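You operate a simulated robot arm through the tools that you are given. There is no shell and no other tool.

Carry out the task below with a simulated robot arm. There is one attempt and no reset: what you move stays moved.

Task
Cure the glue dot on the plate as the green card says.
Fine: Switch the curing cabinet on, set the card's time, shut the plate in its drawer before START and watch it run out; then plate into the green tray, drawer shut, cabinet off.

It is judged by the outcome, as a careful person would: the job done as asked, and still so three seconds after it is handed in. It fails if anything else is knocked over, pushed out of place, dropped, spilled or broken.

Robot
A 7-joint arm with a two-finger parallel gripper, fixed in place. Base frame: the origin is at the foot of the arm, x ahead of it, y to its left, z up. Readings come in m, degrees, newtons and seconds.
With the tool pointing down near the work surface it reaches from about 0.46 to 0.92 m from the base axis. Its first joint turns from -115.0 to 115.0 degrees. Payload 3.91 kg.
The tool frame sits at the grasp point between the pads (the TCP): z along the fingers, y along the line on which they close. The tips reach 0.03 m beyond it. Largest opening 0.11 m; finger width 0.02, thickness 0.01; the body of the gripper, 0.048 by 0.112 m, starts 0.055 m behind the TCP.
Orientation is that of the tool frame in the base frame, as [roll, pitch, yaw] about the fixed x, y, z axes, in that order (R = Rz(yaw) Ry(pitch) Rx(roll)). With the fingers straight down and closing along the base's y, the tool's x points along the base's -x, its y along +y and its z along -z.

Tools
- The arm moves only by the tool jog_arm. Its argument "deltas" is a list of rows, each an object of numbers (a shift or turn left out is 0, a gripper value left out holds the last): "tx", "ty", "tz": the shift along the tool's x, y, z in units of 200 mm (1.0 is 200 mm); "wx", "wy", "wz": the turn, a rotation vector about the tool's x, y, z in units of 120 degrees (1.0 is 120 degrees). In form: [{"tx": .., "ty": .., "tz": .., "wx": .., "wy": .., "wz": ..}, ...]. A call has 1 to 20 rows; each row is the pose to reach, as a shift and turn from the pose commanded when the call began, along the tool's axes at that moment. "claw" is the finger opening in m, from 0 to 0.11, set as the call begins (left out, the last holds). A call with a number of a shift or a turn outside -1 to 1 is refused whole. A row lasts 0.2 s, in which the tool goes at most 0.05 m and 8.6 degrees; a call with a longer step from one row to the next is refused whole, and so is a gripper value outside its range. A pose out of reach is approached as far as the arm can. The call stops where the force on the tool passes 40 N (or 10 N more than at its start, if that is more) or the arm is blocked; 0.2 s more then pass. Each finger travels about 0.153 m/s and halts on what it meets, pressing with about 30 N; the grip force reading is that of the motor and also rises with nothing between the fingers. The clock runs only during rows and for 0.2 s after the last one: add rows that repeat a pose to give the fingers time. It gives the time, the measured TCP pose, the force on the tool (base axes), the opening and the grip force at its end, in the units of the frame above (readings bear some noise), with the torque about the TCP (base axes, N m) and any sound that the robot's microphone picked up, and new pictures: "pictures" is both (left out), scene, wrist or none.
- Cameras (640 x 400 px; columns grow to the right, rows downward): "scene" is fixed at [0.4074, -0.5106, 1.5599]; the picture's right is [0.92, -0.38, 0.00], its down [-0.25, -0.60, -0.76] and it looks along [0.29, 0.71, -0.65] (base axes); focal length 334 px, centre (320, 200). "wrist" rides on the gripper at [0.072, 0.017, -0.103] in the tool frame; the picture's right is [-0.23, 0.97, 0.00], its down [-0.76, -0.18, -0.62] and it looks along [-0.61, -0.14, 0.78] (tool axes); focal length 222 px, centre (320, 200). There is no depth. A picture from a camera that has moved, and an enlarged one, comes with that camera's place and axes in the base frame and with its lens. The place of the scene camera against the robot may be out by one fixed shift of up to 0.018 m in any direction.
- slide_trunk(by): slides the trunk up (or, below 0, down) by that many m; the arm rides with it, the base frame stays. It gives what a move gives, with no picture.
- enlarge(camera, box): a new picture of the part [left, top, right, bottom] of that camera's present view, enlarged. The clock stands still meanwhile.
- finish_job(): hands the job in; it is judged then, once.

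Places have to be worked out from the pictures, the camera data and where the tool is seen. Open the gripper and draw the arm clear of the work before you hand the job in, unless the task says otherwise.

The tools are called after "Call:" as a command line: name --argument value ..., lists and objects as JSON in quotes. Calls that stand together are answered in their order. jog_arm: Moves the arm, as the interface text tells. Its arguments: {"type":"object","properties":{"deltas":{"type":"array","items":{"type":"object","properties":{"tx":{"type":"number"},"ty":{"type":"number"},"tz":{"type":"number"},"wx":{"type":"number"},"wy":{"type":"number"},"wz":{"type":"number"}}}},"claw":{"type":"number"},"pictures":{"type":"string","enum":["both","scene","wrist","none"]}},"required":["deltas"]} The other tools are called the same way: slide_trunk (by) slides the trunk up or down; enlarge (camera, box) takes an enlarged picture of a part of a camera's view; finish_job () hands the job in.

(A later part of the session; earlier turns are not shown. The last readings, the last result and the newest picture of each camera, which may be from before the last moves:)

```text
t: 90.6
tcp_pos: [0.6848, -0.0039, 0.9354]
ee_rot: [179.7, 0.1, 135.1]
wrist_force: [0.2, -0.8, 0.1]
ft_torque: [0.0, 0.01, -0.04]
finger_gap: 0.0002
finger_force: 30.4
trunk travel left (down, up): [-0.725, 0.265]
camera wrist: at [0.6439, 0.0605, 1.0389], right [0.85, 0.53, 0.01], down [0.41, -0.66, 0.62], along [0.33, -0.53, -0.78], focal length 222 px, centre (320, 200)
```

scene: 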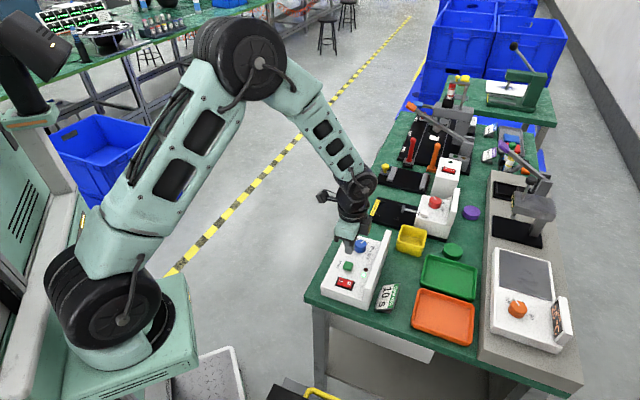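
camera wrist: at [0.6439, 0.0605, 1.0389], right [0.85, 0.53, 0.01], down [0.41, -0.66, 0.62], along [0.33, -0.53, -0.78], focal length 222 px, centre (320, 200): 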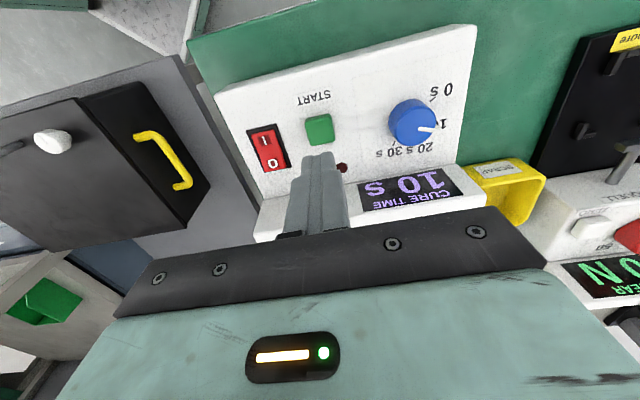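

The display counted through 4 s and is back at the 10 s setting. I wait one more second to make sure it has truly ended and check the lamps.

Call:
jog_arm --deltas '[{"tz": -0.05}, {"tz": -0.1}, {"tz": -0.1}, {"tz": -0.1}, {"tz": -0.1}]' --pictures "both"

Call:
enlarge --camera "scene" --box '[310, 200, 430, 310]'

Call:
enlarge --camera "wrist" --box '[180, 20, 500, 240]'

```text
t: 91.8
tcp_pos: [0.6851, -0.0043, 0.9559]
ee_rot: [179.7, 0.2, 135.1]
wrist_force: [0.7, 0.2, 0.1]
ft_torque: [0.02, 0.02, -0.01]
finger_gap: 0.0
finger_force: 29.8
trunk travel left (down, up): [-0.725, 0.265]
camera wrist: at [0.6439, 0.0605, 1.0584], right [0.85, 0.53, 0.01], down [0.41, -0.66, 0.62], along [0.33, -0.53, -0.78], focal length 222 px, centre (320, 200)
```

scene: 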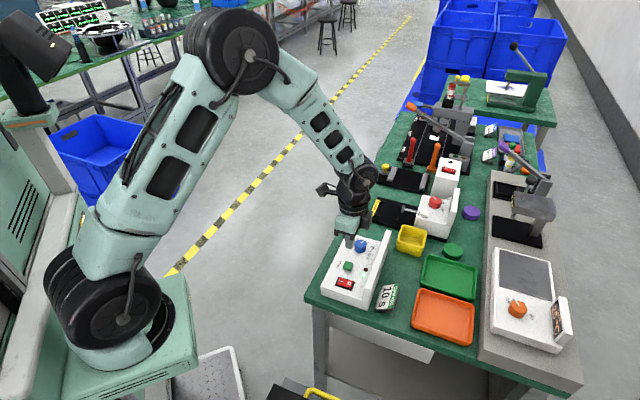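
wrist: 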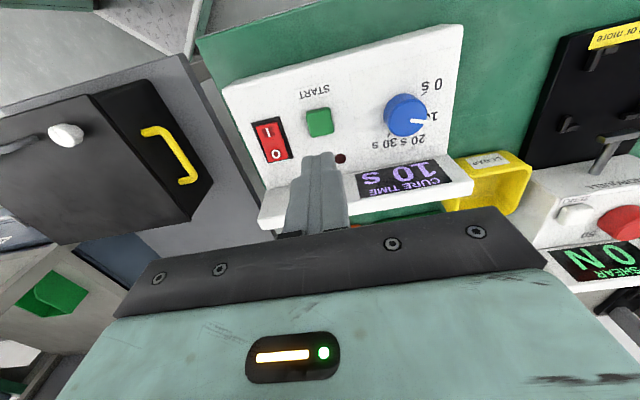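

```text
3.64 times, centred on (370, 255) of scene
camera zoom: at [0.4074, -0.5106, 1.5599], right [0.92, -0.38, 0.0], down [-0.25, -0.6, -0.76], along [0.29, 0.71, -0.65], focal length 1214 px, centre (138, 0)
```

zoom: 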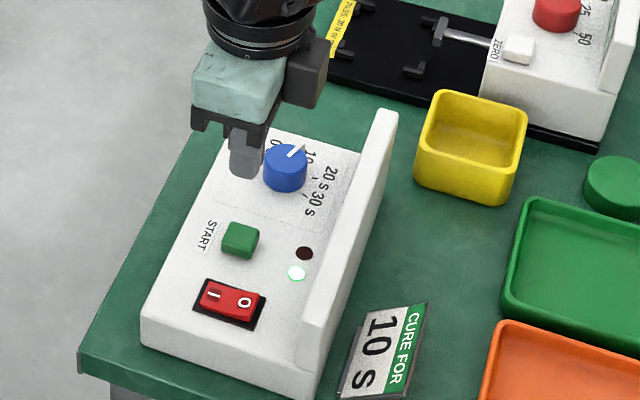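

```text
1.82 times, centred on (340, 130) of wrist
camera zoom: at [0.6439, 0.0605, 1.0584], right [0.85, 0.53, 0.01], down [0.41, -0.66, 0.62], along [0.33, -0.53, -0.78], focal length 404 px, centre (284, 327)
```

zoom: 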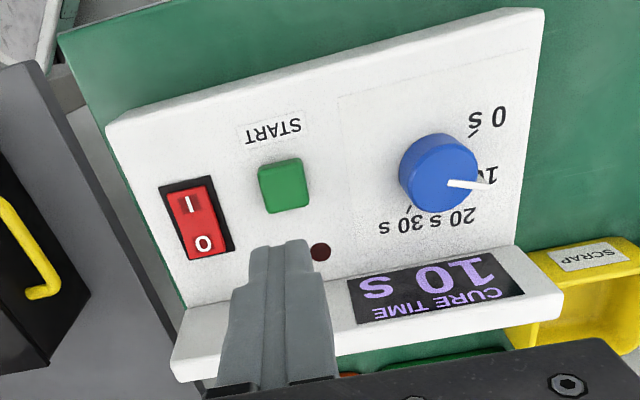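

The cure has run out. Now I go back to the drawer: move clear of the panel while turning the tool back to its drawer-pulling yaw.

Call:
jog_arm --claw 0.05 --deltas '[{"tx": 0.09, "ty": 0.06, "wz": -0.0625}, {"tx": 0.18, "ty": 0.12, "wz": -0.125}, {"tx": 0.27, "ty": 0.18, "wz": -0.1875}, {"tx": 0.36, "ty": 0.24, "wz": -0.25}, {"tx": 0.45, "ty": 0.31, "wz": -0.3125}, {"tx": 0.54, "ty": 0.38, "wz": -0.375}, {"tx": 0.63, "ty": 0.45, "wz": -0.4375}, {"tx": 0.72, "ty": 0.51, "wz": -0.5}, {"tx": 0.81, "ty": 0.57, "wz": -0.5625}, {"tx": 0.9, "ty": 0.63, "wz": -0.625}, {"tx": 1.0, "ty": 0.6935, "wz": -0.6875}, {"tx": 1.0, "ty": 0.6935, "wz": -0.75}, {"tx": 1.0, "ty": 0.6935, "wz": -0.75}]' --pictures "none"

```text
t: 94.6
tcp_pos: [0.6419, 0.2372, 0.9552]
ee_rot: [-179.9, 0.3, -134.8]
wrist_force: [-0.4, -0.1, -0.1]
ft_torque: [0.04, 0.02, -0.02]
finger_gap: 0.05
finger_force: 0.1
trunk travel left (down, up): [-0.725, 0.265]
```

Now tilt 55° toward the drawer while lowering, as before.

Call:
jog_arm --deltas '[{"ty": 0.04, "tz": 0.06, "wx": 0.065}, {"ty": 0.08, "tz": 0.13, "wx": 0.13}, {"ty": 0.12, "tz": 0.2, "wx": 0.195}, {"ty": 0.16, "tz": 0.27, "wx": 0.26}, {"ty": 0.2, "tz": 0.35, "wx": 0.325}, {"ty": 0.23, "tz": 0.42, "wx": 0.39}, {"ty": 0.255, "tz": 0.49, "wx": 0.4583}, {"ty": 0.255, "tz": 0.49, "wx": 0.4583}]' --pictures "none"

```text
t: 96.4
tcp_pos: [0.6052, 0.2734, 0.8565]
ee_rot: [-124.8, 0.2, -134.9]
wrist_force: [-0.3, -0.1, 0.6]
ft_torque: [0.02, -0.03, 0.02]
finger_gap: 0.0502
finger_force: 0.0
trunk travel left (down, up): [-0.725, 0.265]
```

Advance to the waypoint about 6 cm short of the handle and check the alignment.

Call:
jog_arm --claw 0.034 --deltas '[{"ty": 0.09, "tz": 0.168}, {"ty": 0.18, "tz": 0.336}, {"ty": 0.27, "tz": 0.504}, {"ty": 0.36, "tz": 0.672}, {"ty": 0.457, "tz": 0.84}, {"ty": 0.457, "tz": 0.84}]' --pictures "wrist"

Call:
enlarge --camera "wrist" --box '[200, 0, 480, 220]'

```text
t: 97.8
tcp_pos: [0.6667, 0.2129, 0.686]
ee_rot: [-124.8, 0.3, -134.8]
wrist_force: [0.5, 0.8, 0.1]
ft_torque: [0.0, 0.01, 0.0]
finger_gap: 0.0341
finger_force: 0.0
trunk travel left (down, up): [-0.725, 0.265]
camera wrist: at [0.5482, 0.2285, 0.7304], right [-0.23, 0.56, -0.8], down [0.24, 0.83, 0.51], along [0.94, -0.08, -0.33], focal length 222 px, centre (320, 200)
```

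wrist: 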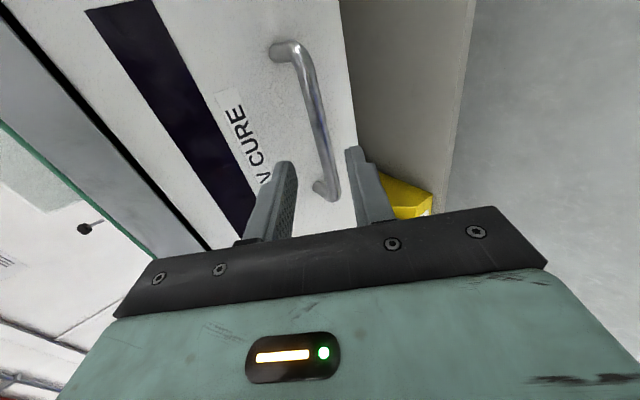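

```text
1.82 times, centred on (340, 110) of wrist
camera zoom: at [0.5482, 0.2285, 0.7304], right [-0.23, 0.56, -0.8], down [0.24, 0.83, 0.51], along [0.94, -0.08, -0.33], focal length 404 px, centre (284, 364)
```

zoom: 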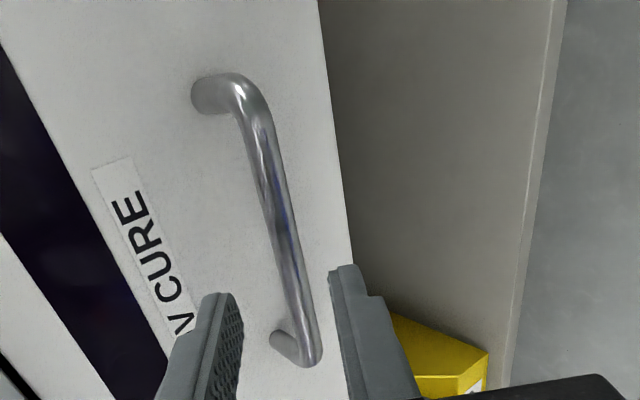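

Same view as last time. I advance the last 4.6 cm to the recorded grip point and close on the bar.

Call:
jog_arm --claw 0.03 --deltas '[{"ty": 0.003, "tz": 0.05}, {"ty": 0.006, "tz": 0.1}, {"ty": 0.01, "tz": 0.15}, {"ty": 0.013, "tz": 0.2}, {"ty": 0.015, "tz": 0.23}, {"ty": 0.015, "tz": 0.23}]' --pictures "none"

Call:
jog_arm --claw 0.0 --deltas '[{"tz": 0.0}, {"tz": 0.0}, {"tz": 0.0}]' --pictures "wrist"

```text
t: 99.2
tcp_pos: [0.6932, 0.1874, 0.6564]
ee_rot: [-124.8, 0.3, -134.9]
wrist_force: [0.1, 0.7, 0.2]
ft_torque: [0.02, -0.01, 0.01]
finger_gap: 0.03
finger_force: 0.1
trunk travel left (down, up): [-0.725, 0.265]
```

```text
t: 100.0
tcp_pos: [0.692, 0.1875, 0.6587]
ee_rot: [-124.8, 0.2, -134.9]
wrist_force: [1.2, -0.1, 4.7]
ft_torque: [-0.45, 0.39, 0.12]
finger_gap: 0.0115
finger_force: 44.6
trunk travel left (down, up): [-0.725, 0.265]
camera wrist: at [0.5732, 0.2032, 0.7025], right [-0.23, 0.56, -0.8], down [0.24, 0.83, 0.51], along [0.94, -0.08, -0.33], focal length 222 px, centre (320, 200)
```

wrist: 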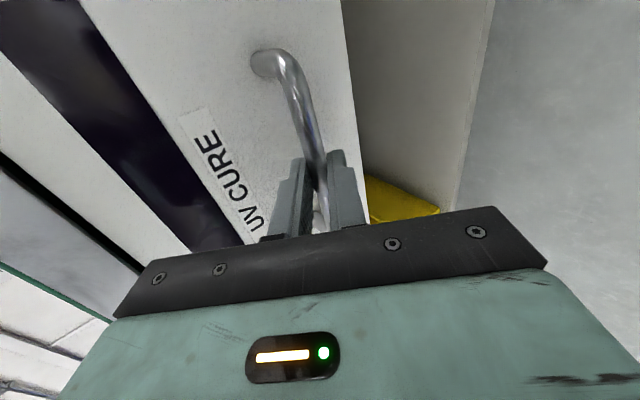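

Bar gripped again. I pull the drawer out smoothly by 18 cm.

Call:
jog_arm --deltas '[{"ty": 0.0143, "tz": -0.0205}, {"ty": 0.0428, "tz": -0.0616}, {"ty": 0.0857, "tz": -0.1232}, {"ty": 0.1285, "tz": -0.1847}, {"ty": 0.1713, "tz": -0.2463}, {"ty": 0.2141, "tz": -0.3079}, {"ty": 0.257, "tz": -0.3695}, {"ty": 0.2998, "tz": -0.431}, {"ty": 0.3426, "tz": -0.4926}, {"ty": 0.3854, "tz": -0.5542}, {"ty": 0.4283, "tz": -0.6158}, {"ty": 0.4711, "tz": -0.6773}, {"ty": 0.4996, "tz": -0.7184}, {"ty": 0.5139, "tz": -0.7389}, {"ty": 0.5139, "tz": -0.7389}]' --pictures "scene"

Call:
enlarge --camera "scene" --box '[240, 180, 390, 310]'

```text
t: 103.2
tcp_pos: [0.5649, 0.3153, 0.6577]
ee_rot: [-124.8, 0.3, -134.9]
wrist_force: [1.2, 2.8, 16.2]
ft_torque: [-0.69, 0.33, -0.07]
finger_gap: 0.0118
finger_force: 44.5
trunk travel left (down, up): [-0.725, 0.265]
```

scene: 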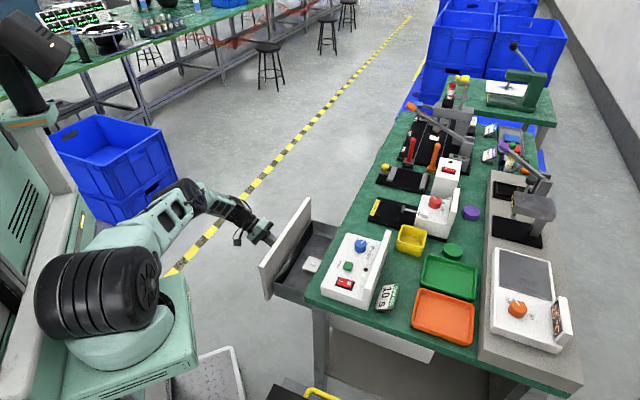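

```text
3.08 times, centred on (315, 245) of scene
camera zoom: at [0.4074, -0.5106, 1.5599], right [0.92, -0.38, 0.0], down [-0.25, -0.6, -0.76], along [0.29, 0.71, -0.65], focal length 1027 px, centre (335, 62)
```

zoom: 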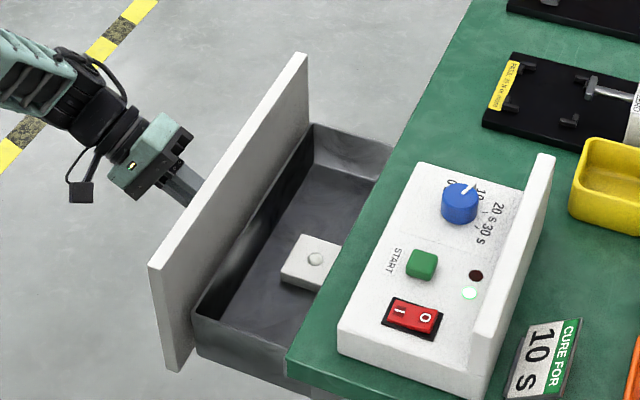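

The dot has turned clear/white, so it is cured. The plate sits where I left it. I release the handle and back off.

Call:
jog_arm --claw 0.032 --deltas '[{"tz": 0.0}, {"tz": 0.0}, {"tz": -0.06}, {"tz": -0.15}, {"tz": -0.3}, {"tz": -0.45}, {"tz": -0.45}]' --pictures "none"

Call:
jog_arm --claw 0.08 --deltas '[{"ty": -0.164, "tz": -0.115}, {"ty": -0.328, "tz": -0.23}, {"ty": -0.4095, "tz": -0.287, "wx": -0.065}, {"ty": -0.491, "tz": -0.344, "wx": -0.13}, {"ty": -0.573, "tz": -0.402, "wx": -0.195}, {"ty": -0.655, "tz": -0.459, "wx": -0.26}, {"ty": -0.737, "tz": -0.517, "wx": -0.325}, {"ty": -0.819, "tz": -0.574, "wx": -0.39}, {"ty": -0.819, "tz": -0.574, "wx": -0.46}, {"ty": -0.819, "tz": -0.574, "wx": -0.46}]' --pictures "both"

```text
t: 104.8
tcp_pos: [0.5118, 0.3674, 0.7084]
ee_rot: [-124.7, 0.3, -134.8]
wrist_force: [-0.4, -0.6, 0.2]
ft_torque: [0.01, 0.02, 0.0]
finger_gap: 0.0318
finger_force: 0.1
trunk travel left (down, up): [-0.725, 0.265]
```

```text
t: 107.0
tcp_pos: [0.5106, 0.3658, 0.9085]
ee_rot: [179.9, 0.5, -134.8]
wrist_force: [-0.5, 0.6, 0.6]
ft_torque: [0.04, -0.03, -0.01]
finger_gap: 0.08
finger_force: 0.0
trunk travel left (down, up): [-0.725, 0.265]
camera wrist: at [0.4464, 0.3269, 1.0114], right [-0.53, 0.85, 0.0], down [0.66, 0.41, 0.63], along [0.53, 0.33, -0.78], focal length 222 px, centre (320, 200)
```

scene: 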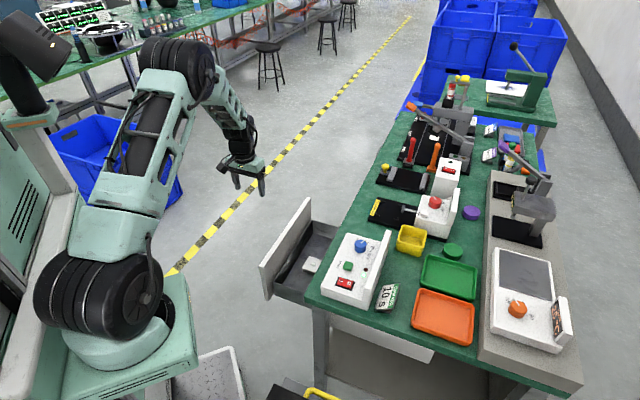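
wrist: 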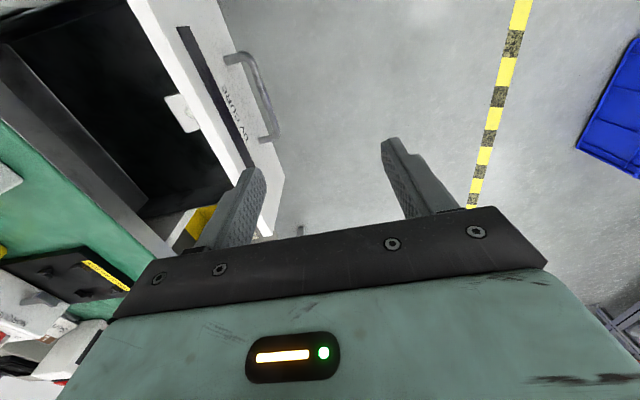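

Now over the drawer above the plate; I move most of the way and look down.

Call:
jog_arm --deltas '[{"tx": 0.005, "ty": -0.2}, {"tx": 0.01, "ty": -0.4}, {"tx": 0.015, "ty": -0.6}, {"tx": 0.02, "ty": -0.8}, {"tx": 0.02, "ty": -1.0}, {"tx": 0.02, "ty": -1.0}]' --pictures "wrist"

Call:
enlarge --camera "wrist" --box '[160, 0, 460, 240]'

```text
t: 108.4
tcp_pos: [0.6515, 0.2216, 0.9074]
ee_rot: [180.0, 0.4, -134.9]
wrist_force: [0.4, 0.3, -0.2]
ft_torque: [-0.01, -0.03, 0.01]
finger_gap: 0.0801
finger_force: 0.0
trunk travel left (down, up): [-0.725, 0.265]
camera wrist: at [0.5858, 0.1824, 1.0113], right [-0.53, 0.85, 0.0], down [0.66, 0.41, 0.63], along [0.53, 0.33, -0.78], focal length 222 px, centre (320, 200)
```

wrist: 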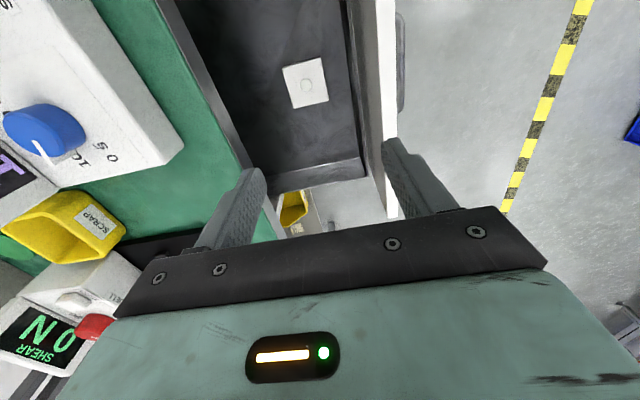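

```text
1.67 times, centred on (310, 120) of wrist
camera zoom: at [0.5858, 0.1824, 1.0113], right [-0.53, 0.85, 0.0], down [0.66, 0.41, 0.63], along [0.53, 0.33, -0.78], focal length 370 px, centre (337, 333)
```

zoom: 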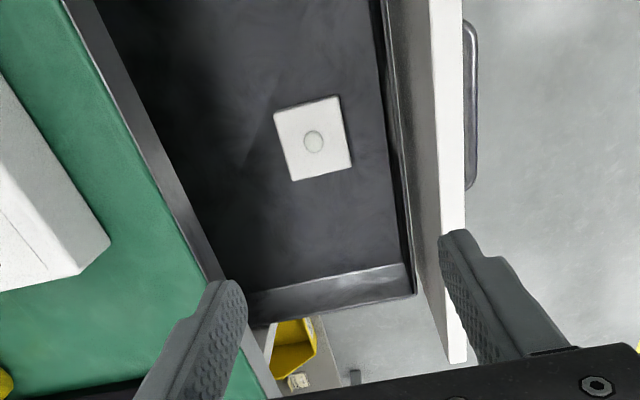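

The plate is at (s 0.616, d 0.325), square to the tool. I centre on it and lower.

Call:
jog_arm --claw 0.078 --deltas '[{"tx": 0.004, "ty": -0.06}, {"tx": 0.004, "ty": -0.103, "tz": 0.1}, {"tx": 0.004, "ty": -0.103, "tz": 0.25}, {"tx": 0.004, "ty": -0.103, "tz": 0.4}, {"tx": 0.004, "ty": -0.103, "tz": 0.55}, {"tx": 0.004, "ty": -0.103, "tz": 0.7}, {"tx": 0.004, "ty": -0.103, "tz": 0.85}, {"tx": 0.004, "ty": -0.103, "tz": 0.95}, {"tx": 0.004, "ty": -0.103, "tz": 1.0}, {"tx": 0.004, "ty": -0.103, "tz": 1.0}]' --pictures "wrist"

Call:
enlarge --camera "wrist" --box '[180, 0, 480, 240]'

```text
t: 110.6
tcp_pos: [0.6644, 0.2081, 0.7089]
ee_rot: [-180.0, 0.4, -134.9]
wrist_force: [0.0, 0.1, 0.5]
ft_torque: [0.0, 0.0, 0.02]
finger_gap: 0.078
finger_force: 0.0
trunk travel left (down, up): [-0.725, 0.265]
camera wrist: at [0.6007, 0.1685, 0.8117], right [-0.53, 0.85, 0.0], down [0.66, 0.41, 0.63], along [0.53, 0.33, -0.78], focal length 222 px, centre (320, 200)
```

wrist: 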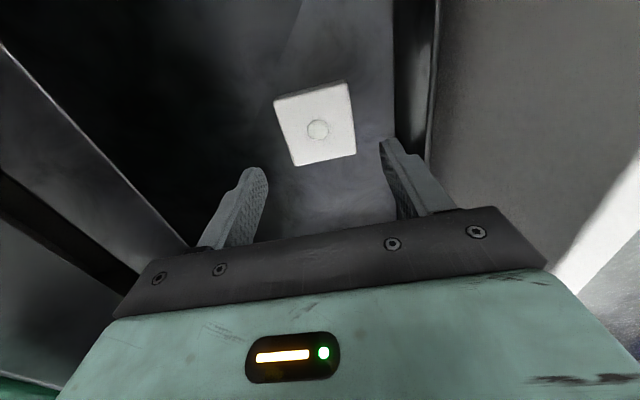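

```text
1.67 times, centred on (330, 120) of wrist
camera zoom: at [0.6007, 0.1685, 0.8117], right [-0.53, 0.85, 0.0], down [0.66, 0.41, 0.63], along [0.53, 0.33, -0.78], focal length 370 px, centre (303, 333)
```

zoom: 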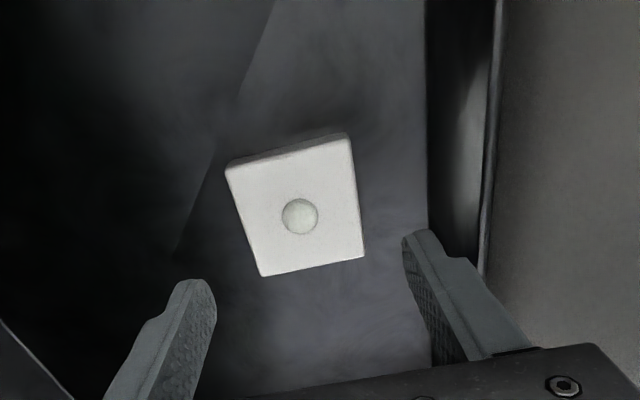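

Perfectly centred. I lower the rest of the way until the tips touch the drawer floor.

Call:
jog_arm --deltas '[{"tz": 0.08}, {"tz": 0.16}, {"tz": 0.23}, {"tz": 0.28}, {"tz": 0.305}, {"tz": 0.32}, {"tz": 0.33}, {"tz": 0.34}, {"tz": 0.35}, {"tz": 0.36}, {"tz": 0.37}]' --pictures "wrist"

```text
t: 113.0
tcp_pos: [0.6648, 0.2082, 0.6362]
ee_rot: [-179.9, 0.3, -134.9]
wrist_force: [-7.2, -7.1, 31.9]
ft_torque: [0.08, 0.91, 0.17]
finger_gap: 0.0781
finger_force: 0.0
trunk travel left (down, up): [-0.725, 0.265]
camera wrist: at [0.6005, 0.169, 0.7399], right [-0.53, 0.85, 0.0], down [0.66, 0.41, 0.63], along [0.53, 0.33, -0.78], focal length 222 px, centre (320, 200)
```

wrist: 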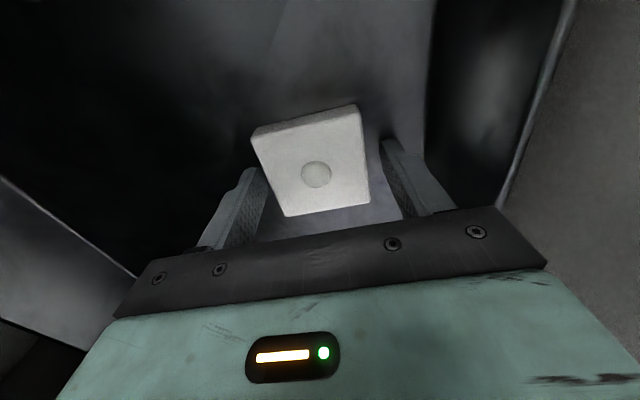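

Touching the floor. I raise 2 mm to take the load off, then close on the plate.

Call:
jog_arm --deltas '[{"tz": -0.008}, {"tz": -0.008}]' --pictures "none"

Call:
jog_arm --claw 0.0 --deltas '[{"tz": 0.0}, {"tz": 0.0}, {"tz": 0.0}, {"tz": 0.0}]' --pictures "wrist"

```text
t: 113.6
tcp_pos: [0.6653, 0.2082, 0.6361]
ee_rot: [180.0, 0.3, -134.9]
wrist_force: [-4.0, -5.1, 28.2]
ft_torque: [-0.01, 0.56, 0.16]
finger_gap: 0.0779
finger_force: 0.1
trunk travel left (down, up): [-0.725, 0.265]
```

```text
t: 114.6
tcp_pos: [0.6661, 0.2084, 0.6362]
ee_rot: [-180.0, 0.6, -134.8]
wrist_force: [2.5, 3.4, 26.2]
ft_torque: [0.04, 0.24, -0.04]
finger_gap: 0.0608
finger_force: 30.1
trunk travel left (down, up): [-0.725, 0.265]
camera wrist: at [0.6006, 0.1698, 0.7398], right [-0.53, 0.85, 0.0], down [0.66, 0.41, 0.63], along [0.53, 0.33, -0.78], focal length 222 px, centre (320, 200)
```

wrist: 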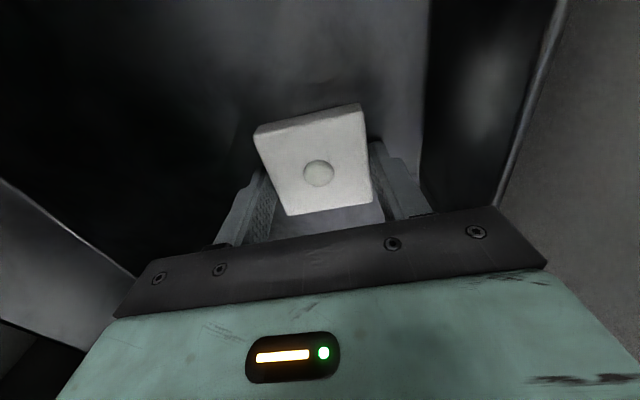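

The plate is gripped (61 mm) at floor level. I lift it slowly.

Call:
jog_arm --deltas '[{"tz": -0.01}, {"tz": -0.02}, {"tz": -0.035}, {"tz": -0.055}, {"tz": -0.08}, {"tz": -0.11}, {"tz": -0.15}, {"tz": -0.2}, {"tz": -0.25}, {"tz": -0.3}, {"tz": -0.36}, {"tz": -0.43}, {"tz": -0.5}, {"tz": -0.57}, {"tz": -0.64}, {"tz": -0.71}, {"tz": -0.78}, {"tz": -0.85}, {"tz": -0.9}, {"tz": -0.92}]' --pictures "both"

```text
t: 118.8
tcp_pos: [0.6642, 0.2074, 0.8203]
ee_rot: [180.0, 0.3, -134.9]
wrist_force: [-0.1, 0.1, -0.4]
ft_torque: [-0.02, 0.03, 0.01]
finger_gap: 0.0614
finger_force: 29.4
trunk travel left (down, up): [-0.725, 0.265]
camera wrist: at [0.5999, 0.1684, 0.9234], right [-0.53, 0.85, 0.0], down [0.66, 0.41, 0.63], along [0.53, 0.33, -0.78], focal length 222 px, centre (320, 200)
```

scene: 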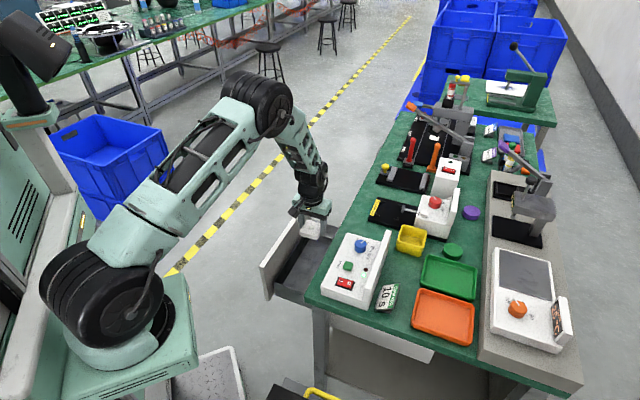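
wrist: 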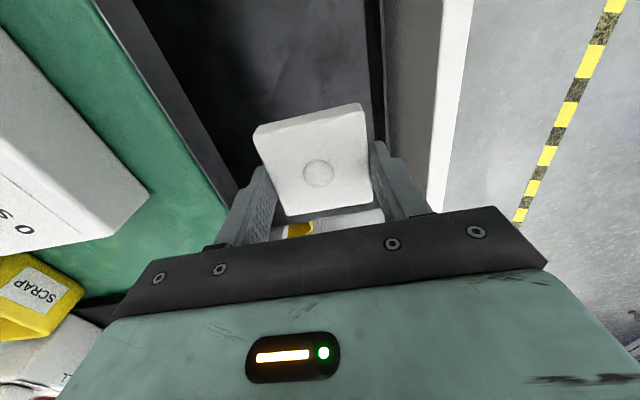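

Still held firmly. I raise to z≈0.96 to clear everything on the bench.

Call:
jog_arm --deltas '[{"tz": -0.04}, {"tz": -0.1}, {"tz": -0.17}, {"tz": -0.24}, {"tz": -0.31}, {"tz": -0.38}, {"tz": -0.45}, {"tz": -0.52}, {"tz": -0.59}, {"tz": -0.65}, {"tz": -0.69}, {"tz": -0.7}]' --pictures "none"

Call:
jog_arm --deltas '[{"ty": -0.03}, {"ty": -0.08}, {"ty": -0.15}, {"tx": 0.01, "ty": -0.23}, {"tx": 0.02, "ty": -0.32}, {"tx": 0.03, "ty": -0.41}, {"tx": 0.05, "ty": -0.5}, {"tx": 0.07, "ty": -0.59}, {"tx": 0.09, "ty": -0.68}, {"tx": 0.11, "ty": -0.77}, {"tx": 0.13, "ty": -0.86}, {"tx": 0.14, "ty": -0.94}, {"tx": 0.15, "ty": -0.98}, {"tx": 0.15, "ty": -1.0}, {"tx": 0.15, "ty": -1.0}]' --pictures "both"

```text
t: 121.4
tcp_pos: [0.6645, 0.207, 0.9595]
ee_rot: [179.9, 0.3, -134.9]
wrist_force: [0.8, 0.3, -0.4]
ft_torque: [-0.02, 0.0, 0.0]
finger_gap: 0.0609
finger_force: 30.0
trunk travel left (down, up): [-0.725, 0.265]
```

```text
t: 124.6
tcp_pos: [0.7846, 0.0442, 0.9595]
ee_rot: [-180.0, 0.2, -134.9]
wrist_force: [-0.7, -0.5, -0.8]
ft_torque: [0.03, -0.02, 0.02]
finger_gap: 0.0607
finger_force: 29.8
trunk travel left (down, up): [-0.725, 0.265]
camera wrist: at [0.7203, 0.0049, 1.063], right [-0.53, 0.85, 0.0], down [0.66, 0.41, 0.63], along [0.53, 0.33, -0.78], focal length 222 px, centre (320, 200)
```

scene: 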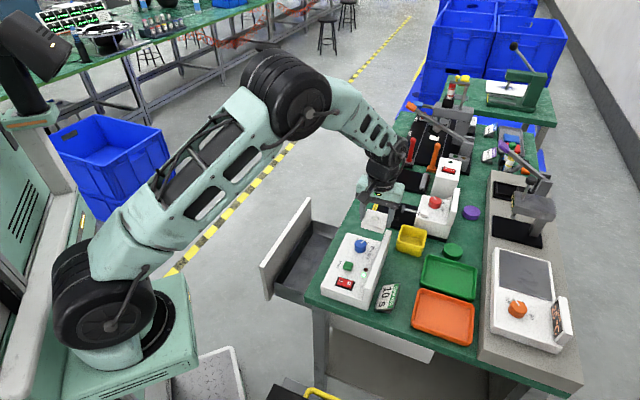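
wrist: 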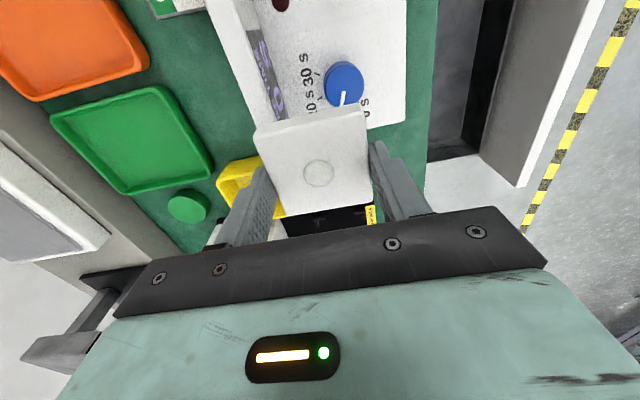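

The green tray is visible to the side: by the wrist camera its centre is about s=0.577, d=0.735. I carry the plate the remaining 20 cm at this height.

Call:
jog_arm --deltas '[{"ty": -0.03}, {"ty": -0.08}, {"ty": -0.15}, {"tx": 0.01, "ty": -0.23}, {"tx": 0.02, "ty": -0.32}, {"tx": 0.03, "ty": -0.41}, {"tx": 0.04, "ty": -0.5}, {"tx": 0.04, "ty": -0.59}, {"tx": 0.04, "ty": -0.68}, {"tx": 0.04, "ty": -0.77}, {"tx": 0.04, "ty": -0.86}, {"tx": 0.04, "ty": -0.94}, {"tx": 0.04, "ty": -0.98}, {"tx": 0.04, "ty": -1.0}, {"tx": 0.04, "ty": -1.0}]' --pictures "both"

Call:
enlarge --camera "wrist" --box '[160, 0, 480, 240]'

Call:
enlarge --camera "scene" --box '[370, 190, 510, 310]'

```text
t: 127.8
tcp_pos: [0.9205, -0.1014, 0.9605]
ee_rot: [180.0, 0.2, -135.0]
wrist_force: [0.5, 0.3, -0.3]
ft_torque: [-0.02, 0.0, 0.01]
finger_gap: 0.0608
finger_force: 30.2
trunk travel left (down, up): [-0.725, 0.265]
camera wrist: at [0.8558, -0.141, 1.0628], right [-0.53, 0.85, 0.0], down [0.66, 0.41, 0.63], along [0.53, 0.33, -0.78], focal length 222 px, centre (320, 200)
```

scene: 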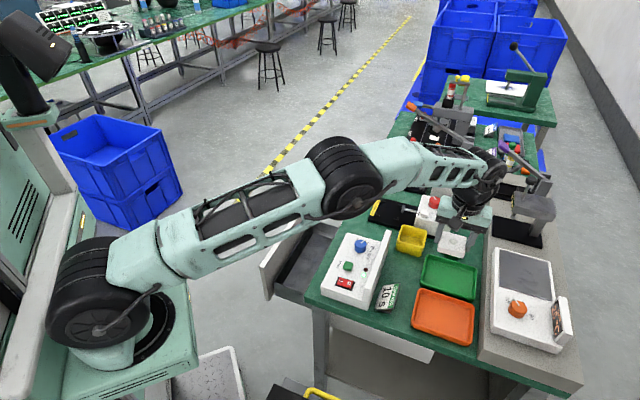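
wrist: 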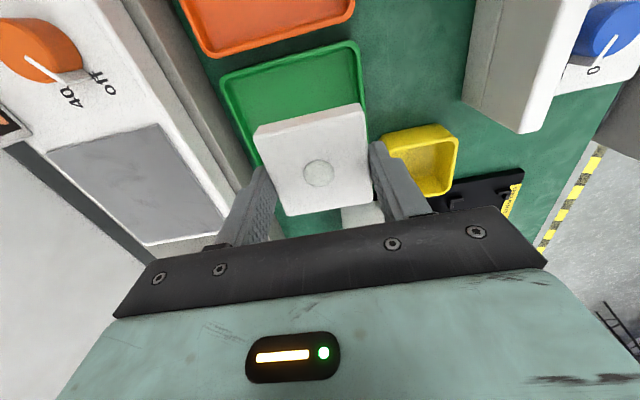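

```text
1.67 times, centred on (320, 120) of wrist
camera zoom: at [0.8558, -0.141, 1.0628], right [-0.53, 0.85, 0.0], down [0.66, 0.41, 0.63], along [0.53, 0.33, -0.78], focal length 370 px, centre (320, 333)
```

zoom: 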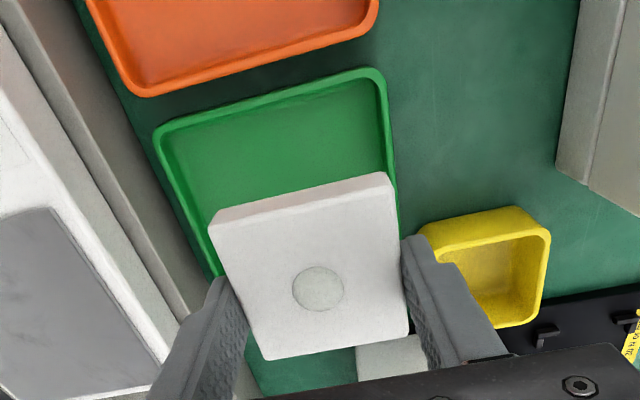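

```text
3.33 times, centred on (440, 250) of scene
camera zoom: at [0.4074, -0.5106, 1.5599], right [0.92, -0.38, 0.0], down [-0.25, -0.6, -0.76], along [0.29, 0.71, -0.65], focal length 1112 px, centre (-80, 33)
```

zoom: 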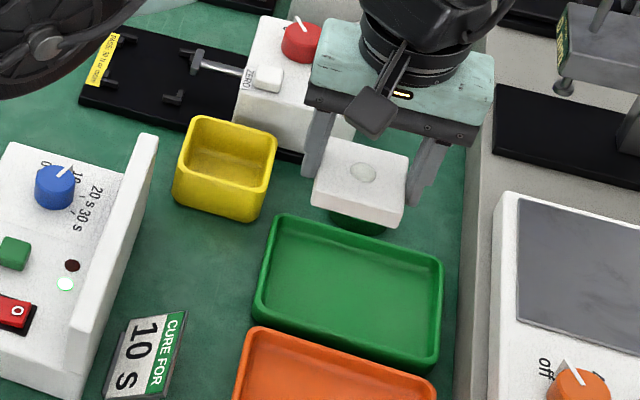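

The pose is fully reached with the plate over the tray. To keep the near finger clear of the tray's rim I shift 12–14 mm further in and lower part way, then look again.

Call:
jog_arm --deltas '[{"ty": -0.02}, {"ty": -0.05, "tz": 0.03}, {"ty": -0.07, "tz": 0.08}, {"ty": -0.07, "tz": 0.14}, {"ty": -0.07, "tz": 0.21}, {"ty": -0.07, "tz": 0.28}, {"ty": -0.07, "tz": 0.35}, {"ty": -0.07, "tz": 0.41}, {"ty": -0.07, "tz": 0.45}, {"ty": -0.07, "tz": 0.45}]' --pictures "both"

Call:
enlarge --camera "wrist" --box '[160, 0, 480, 240]'

Call:
enlarge --camera "scene" --box '[370, 190, 510, 310]'

```text
t: 130.0
tcp_pos: [0.9301, -0.1111, 0.8685]
ee_rot: [180.0, 0.3, -135.0]
wrist_force: [-0.7, -0.8, -1.0]
ft_torque: [0.04, 0.01, 0.02]
finger_gap: 0.0609
finger_force: 29.8
trunk travel left (down, up): [-0.725, 0.265]
camera wrist: at [0.8663, -0.1503, 0.9727], right [-0.53, 0.85, 0.0], down [0.66, 0.41, 0.63], along [0.53, 0.33, -0.78], focal length 222 px, centre (320, 200)
```

scene: 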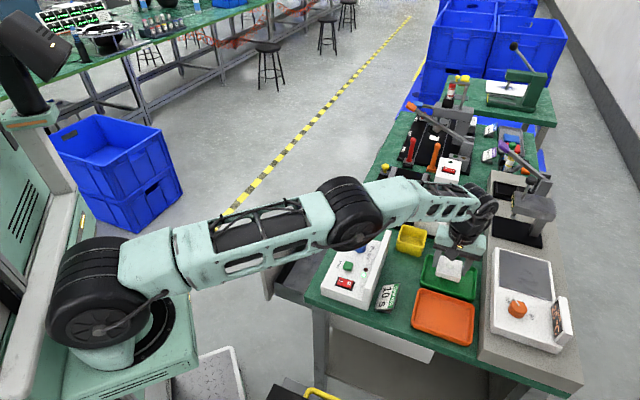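
wrist: 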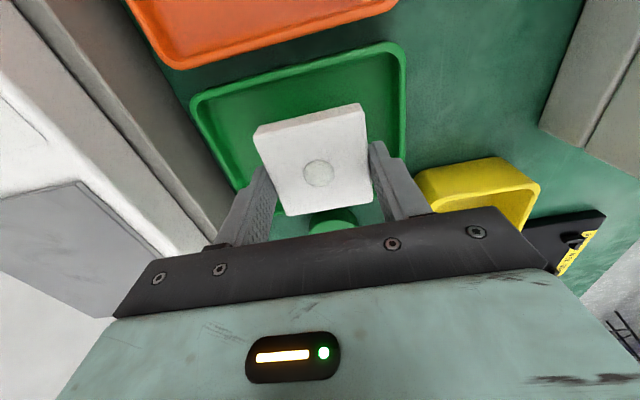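

```text
1.67 times, centred on (320, 120) of wrist
camera zoom: at [0.8663, -0.1503, 0.9727], right [-0.53, 0.85, 0.0], down [0.66, 0.41, 0.63], along [0.53, 0.33, -0.78], focal length 370 px, centre (320, 333)
```

zoom: 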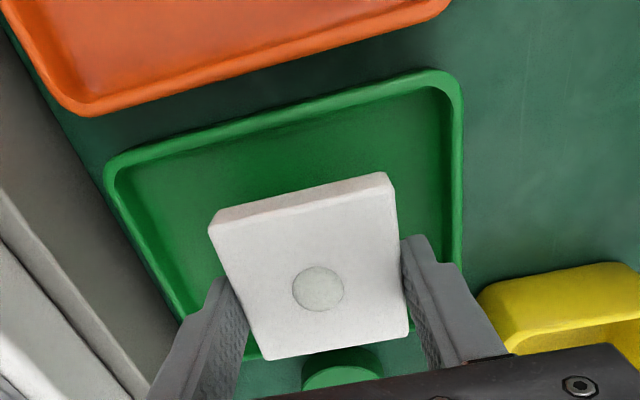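

```text
3.33 times, centred on (440, 250) of scene
camera zoom: at [0.4074, -0.5106, 1.5599], right [0.92, -0.38, 0.0], down [-0.25, -0.6, -0.76], along [0.29, 0.71, -0.65], focal length 1112 px, centre (-80, 33)
```

zoom: 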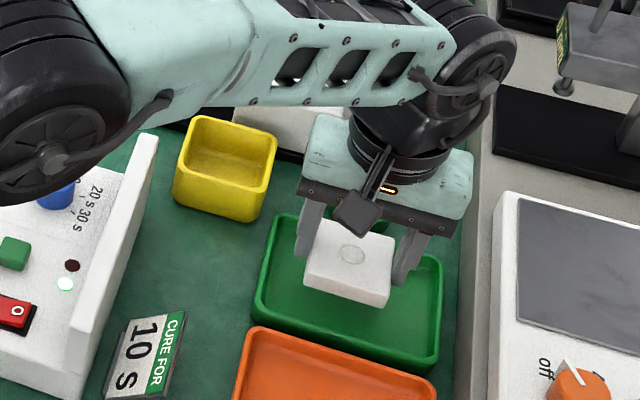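

The plate is centred inside the tray's outline with ample margin all round. I lower it the last 3–4 cm until it touches the tray floor.

Call:
jog_arm --deltas '[{"tz": 0.03}, {"tz": 0.06}, {"tz": 0.09}, {"tz": 0.115}, {"tz": 0.13}, {"tz": 0.14}, {"tz": 0.15}, {"tz": 0.158}, {"tz": 0.166}, {"tz": 0.174}, {"tz": 0.182}, {"tz": 0.19}]' --pictures "both"

Call:
enlarge --camera "scene" --box '[370, 190, 510, 310]'

```text
t: 132.6
tcp_pos: [0.9314, -0.1119, 0.8345]
ee_rot: [-179.9, 0.4, -134.9]
wrist_force: [-7.9, -0.8, 19.9]
ft_torque: [0.31, 0.87, 0.19]
finger_gap: 0.0607
finger_force: 30.2
trunk travel left (down, up): [-0.725, 0.265]
camera wrist: at [0.866, -0.1509, 0.9379], right [-0.53, 0.85, 0.0], down [0.66, 0.41, 0.63], along [0.53, 0.33, -0.78], focal length 222 px, centre (320, 200)
```

scene: 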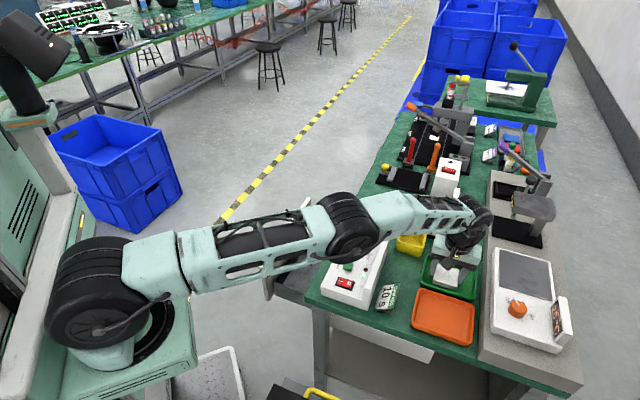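
wrist: 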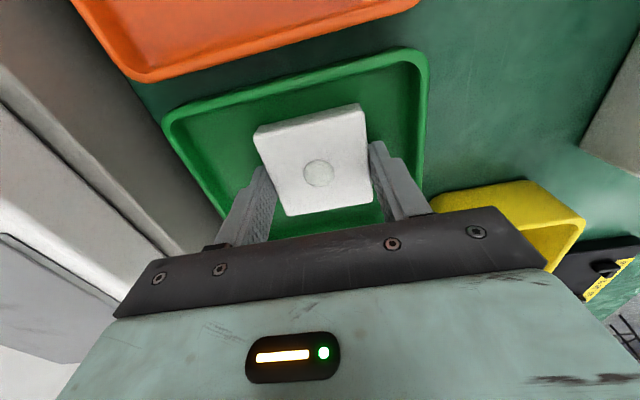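

```text
3.33 times, centred on (440, 250) of scene
camera zoom: at [0.4074, -0.5106, 1.5599], right [0.92, -0.38, 0.0], down [-0.25, -0.6, -0.76], along [0.29, 0.71, -0.65], focal length 1112 px, centre (-80, 33)
```

zoom: 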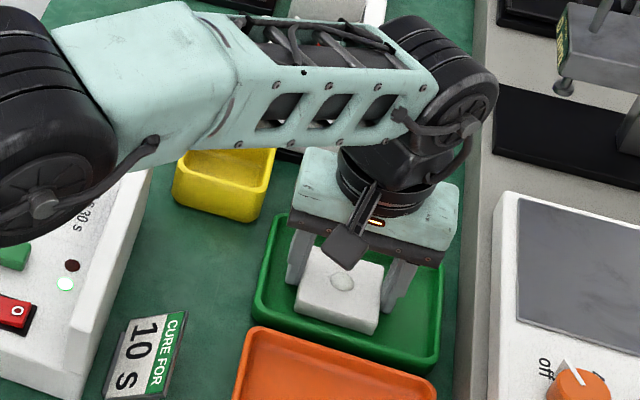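

Contact with the tray floor (20 N). I take off the load so that opening the fingers doesn't drag the tray.

Call:
jog_arm --deltas '[{"tz": -0.008}, {"tz": -0.014}, {"tz": -0.014}]' --pictures "none"

```text
t: 133.4
tcp_pos: [0.9311, -0.1119, 0.836]
ee_rot: [-179.9, 0.3, -135.0]
wrist_force: [1.3, -1.4, 11.3]
ft_torque: [0.18, 0.36, 0.08]
finger_gap: 0.0609
finger_force: 29.8
trunk travel left (down, up): [-0.725, 0.265]
```

Call:
jog_arm --deltas '[{"tz": -0.006}, {"tz": -0.008}, {"tz": -0.008}]' --pictures "none"

```text
t: 134.2
tcp_pos: [0.9304, -0.1123, 0.8345]
ee_rot: [179.9, 0.2, -135.0]
wrist_force: [1.3, 0.0, 0.6]
ft_torque: [-0.02, -0.05, 0.02]
finger_gap: 0.0607
finger_force: 29.6
trunk travel left (down, up): [-0.725, 0.265]
```

The load is now near zero, with the plate at the floor. I open the fingers to 76 mm to release it.

Call:
jog_arm --claw 0.076 --deltas '[{"tz": 0.0}, {"tz": 0.0}, {"tz": 0.0}]' --pictures "wrist"

Call:
enlarge --camera "wrist" --box '[160, 40, 460, 240]'

```text
t: 135.0
tcp_pos: [0.9322, -0.1123, 0.8366]
ee_rot: [-180.0, 0.3, -134.9]
wrist_force: [-0.5, 0.1, 0.3]
ft_torque: [0.04, 0.03, 0.02]
finger_gap: 0.0762
finger_force: 0.1
trunk travel left (down, up): [-0.725, 0.265]
camera wrist: at [0.8663, -0.1509, 0.9392], right [-0.53, 0.85, 0.0], down [0.66, 0.41, 0.63], along [0.53, 0.33, -0.78], focal length 222 px, centre (320, 200)
```

wrist: 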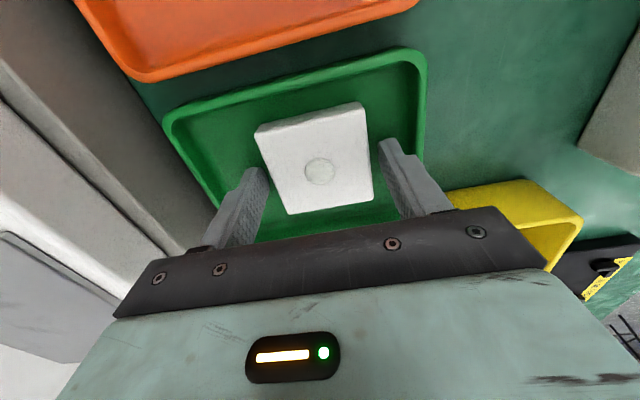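

```text
2.00 times, centred on (310, 140) of wrist
camera zoom: at [0.8663, -0.1509, 0.9392], right [-0.53, 0.85, 0.0], down [0.66, 0.41, 0.63], along [0.53, 0.33, -0.78], focal length 444 px, centre (340, 320)
```

zoom: 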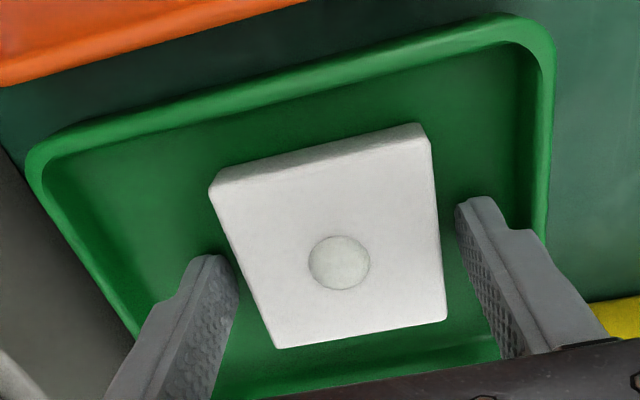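

Released cleanly with clearance on both sides. I rise straight up.

Call:
jog_arm --deltas '[{"tz": -0.03}, {"tz": -0.08}, {"tz": -0.15}, {"tz": -0.25}, {"tz": -0.37}, {"tz": -0.5}, {"tz": -0.62}, {"tz": -0.62}]' --pictures "both"

Call:
enlarge --camera "scene" --box '[370, 190, 510, 310]'

```text
t: 136.8
tcp_pos: [0.9312, -0.1116, 0.9601]
ee_rot: [179.9, 0.3, -134.9]
wrist_force: [0.7, 0.6, 0.1]
ft_torque: [0.05, 0.03, 0.01]
finger_gap: 0.0759
finger_force: 0.0
trunk travel left (down, up): [-0.725, 0.265]
camera wrist: at [0.8658, -0.1513, 1.0634], right [-0.53, 0.85, 0.0], down [0.66, 0.41, 0.63], along [0.53, 0.33, -0.78], focal length 222 px, centre (320, 200)
```

scene: 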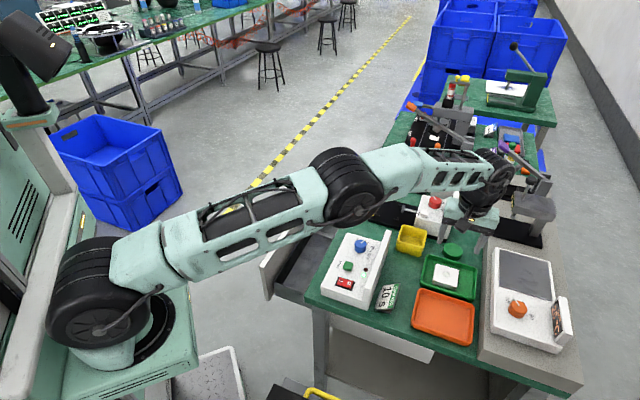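
wrist: 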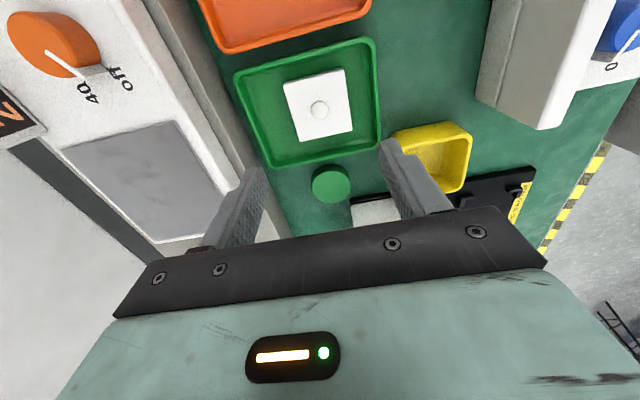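

```text
3.33 times, centred on (440, 250) of scene
camera zoom: at [0.4074, -0.5106, 1.5599], right [0.92, -0.38, 0.0], down [-0.25, -0.6, -0.76], along [0.29, 0.71, -0.65], focal length 1112 px, centre (-80, 33)
```

zoom: 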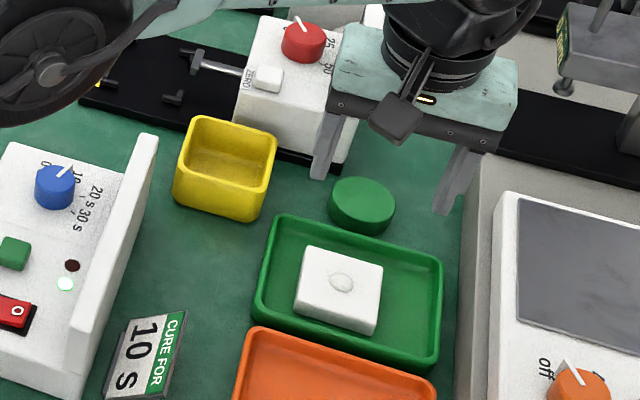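

The cured plate lies in the green tray. Now I return to shut the drawer: back across the bench at this height with the fingers closed.

Call:
jog_arm --claw 0.0 --deltas '[{"tx": -0.01, "ty": 0.15}, {"tx": -0.03, "ty": 0.35}, {"tx": -0.05, "ty": 0.57}, {"tx": -0.08, "ty": 0.79}, {"tx": -0.1, "ty": 1.0}, {"tx": -0.1, "ty": 1.0}]' --pictures "none"

Call:
jog_arm --deltas '[{"tx": -0.02, "ty": 0.2}, {"tx": -0.04, "ty": 0.4}, {"tx": -0.06, "ty": 0.6}, {"tx": -0.08, "ty": 0.8}, {"tx": -0.1, "ty": 1.0}, {"tx": -0.1, "ty": 1.0}]' --pictures "none"

Call:
jog_arm --deltas '[{"ty": 0.15, "wz": 0.065}, {"ty": 0.3, "wz": 0.13}, {"ty": 0.45, "wz": 0.195}, {"ty": 0.6, "wz": 0.26}, {"ty": 0.75, "wz": 0.325}, {"ty": 0.9, "wz": 0.39}, {"ty": 1.0, "wz": 0.455}, {"ty": 1.0, "wz": 0.52}, {"ty": 1.0, "wz": 0.585}, {"ty": 1.0, "wz": 0.65}, {"ty": 1.0, "wz": 0.7}, {"ty": 1.0, "wz": 0.75}, {"ty": 1.0, "wz": 0.75}]' --pictures "both"

```text
t: 138.2
tcp_pos: [0.8027, 0.0444, 0.9593]
ee_rot: [-180.0, 0.4, -134.9]
wrist_force: [-0.3, 0.3, -0.8]
ft_torque: [-0.01, -0.01, 0.01]
finger_gap: 0.0
finger_force: 29.8
trunk travel left (down, up): [-0.725, 0.265]
```

```text
t: 139.6
tcp_pos: [0.6753, 0.1997, 0.9608]
ee_rot: [180.0, 0.3, -134.9]
wrist_force: [0.2, 1.2, 0.3]
ft_torque: [0.02, -0.03, 0.0]
finger_gap: 0.0
finger_force: 30.1
trunk travel left (down, up): [-0.725, 0.265]
```

```text
t: 142.4
tcp_pos: [0.534, 0.34, 0.96]
ee_rot: [179.7, 0.0, 134.9]
wrist_force: [0.0, -0.4, 0.2]
ft_torque: [0.02, 0.0, -0.01]
finger_gap: 0.0001
finger_force: 29.8
trunk travel left (down, up): [-0.725, 0.265]
camera wrist: at [0.4931, 0.4029, 1.064], right [0.85, 0.53, 0.0], down [0.41, -0.67, 0.62], along [0.33, -0.53, -0.78], focal length 222 px, centre (320, 200)
```

scene: 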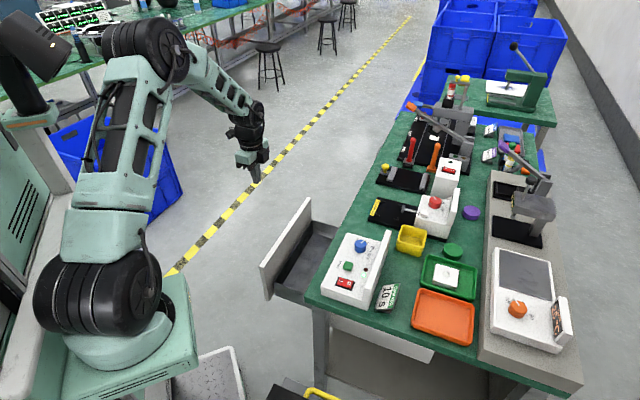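
wrist: 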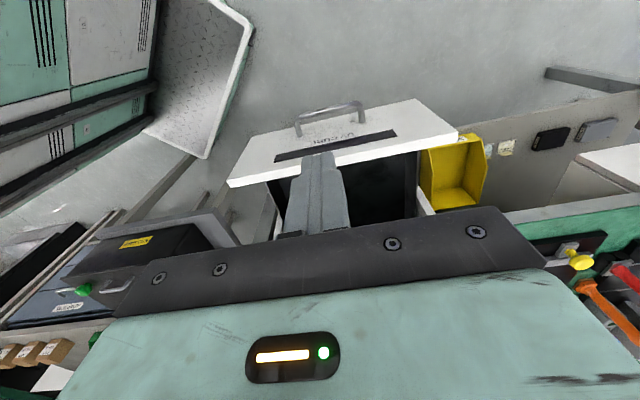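

In front of the open drawer. I move 2 cm further out and lower to handle height in two stages.

Call:
jog_arm --deltas '[{"tx": 0.1, "tz": 0.1}, {"tx": 0.1, "tz": 0.3}, {"tx": 0.1, "tz": 0.5}, {"tx": 0.1, "tz": 0.7}, {"tx": 0.1, "tz": 0.9}, {"tx": 0.1, "tz": 1.0}, {"tx": 0.1, "tz": 1.0}]' --pictures "none"

Call:
jog_arm --deltas '[{"tz": 0.12}, {"tz": 0.25}, {"tz": 0.38}, {"tz": 0.485}, {"tz": 0.485}]' --pictures "scene"

```text
t: 144.0
tcp_pos: [0.5196, 0.355, 0.7612]
ee_rot: [179.8, -0.1, 135.1]
wrist_force: [0.5, -0.2, -0.3]
ft_torque: [-0.01, 0.01, 0.0]
finger_gap: 0.0002
finger_force: 30.1
trunk travel left (down, up): [-0.725, 0.265]
```

```text
t: 145.2
tcp_pos: [0.5215, 0.3552, 0.6634]
ee_rot: [179.7, 0.0, 135.1]
wrist_force: [-0.2, -0.4, -0.1]
ft_torque: [-0.04, -0.04, 0.02]
finger_gap: 0.0
finger_force: 30.3
trunk travel left (down, up): [-0.725, 0.265]
```

scene: 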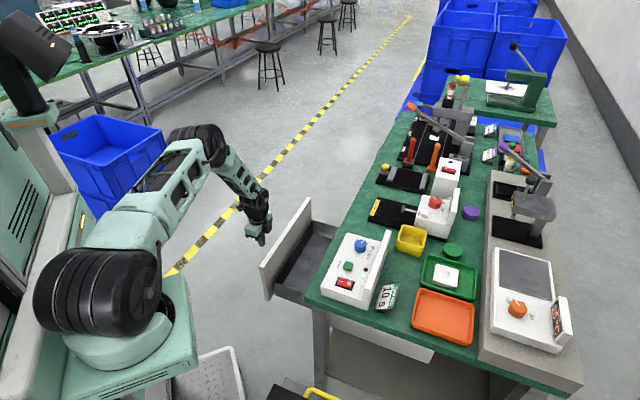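

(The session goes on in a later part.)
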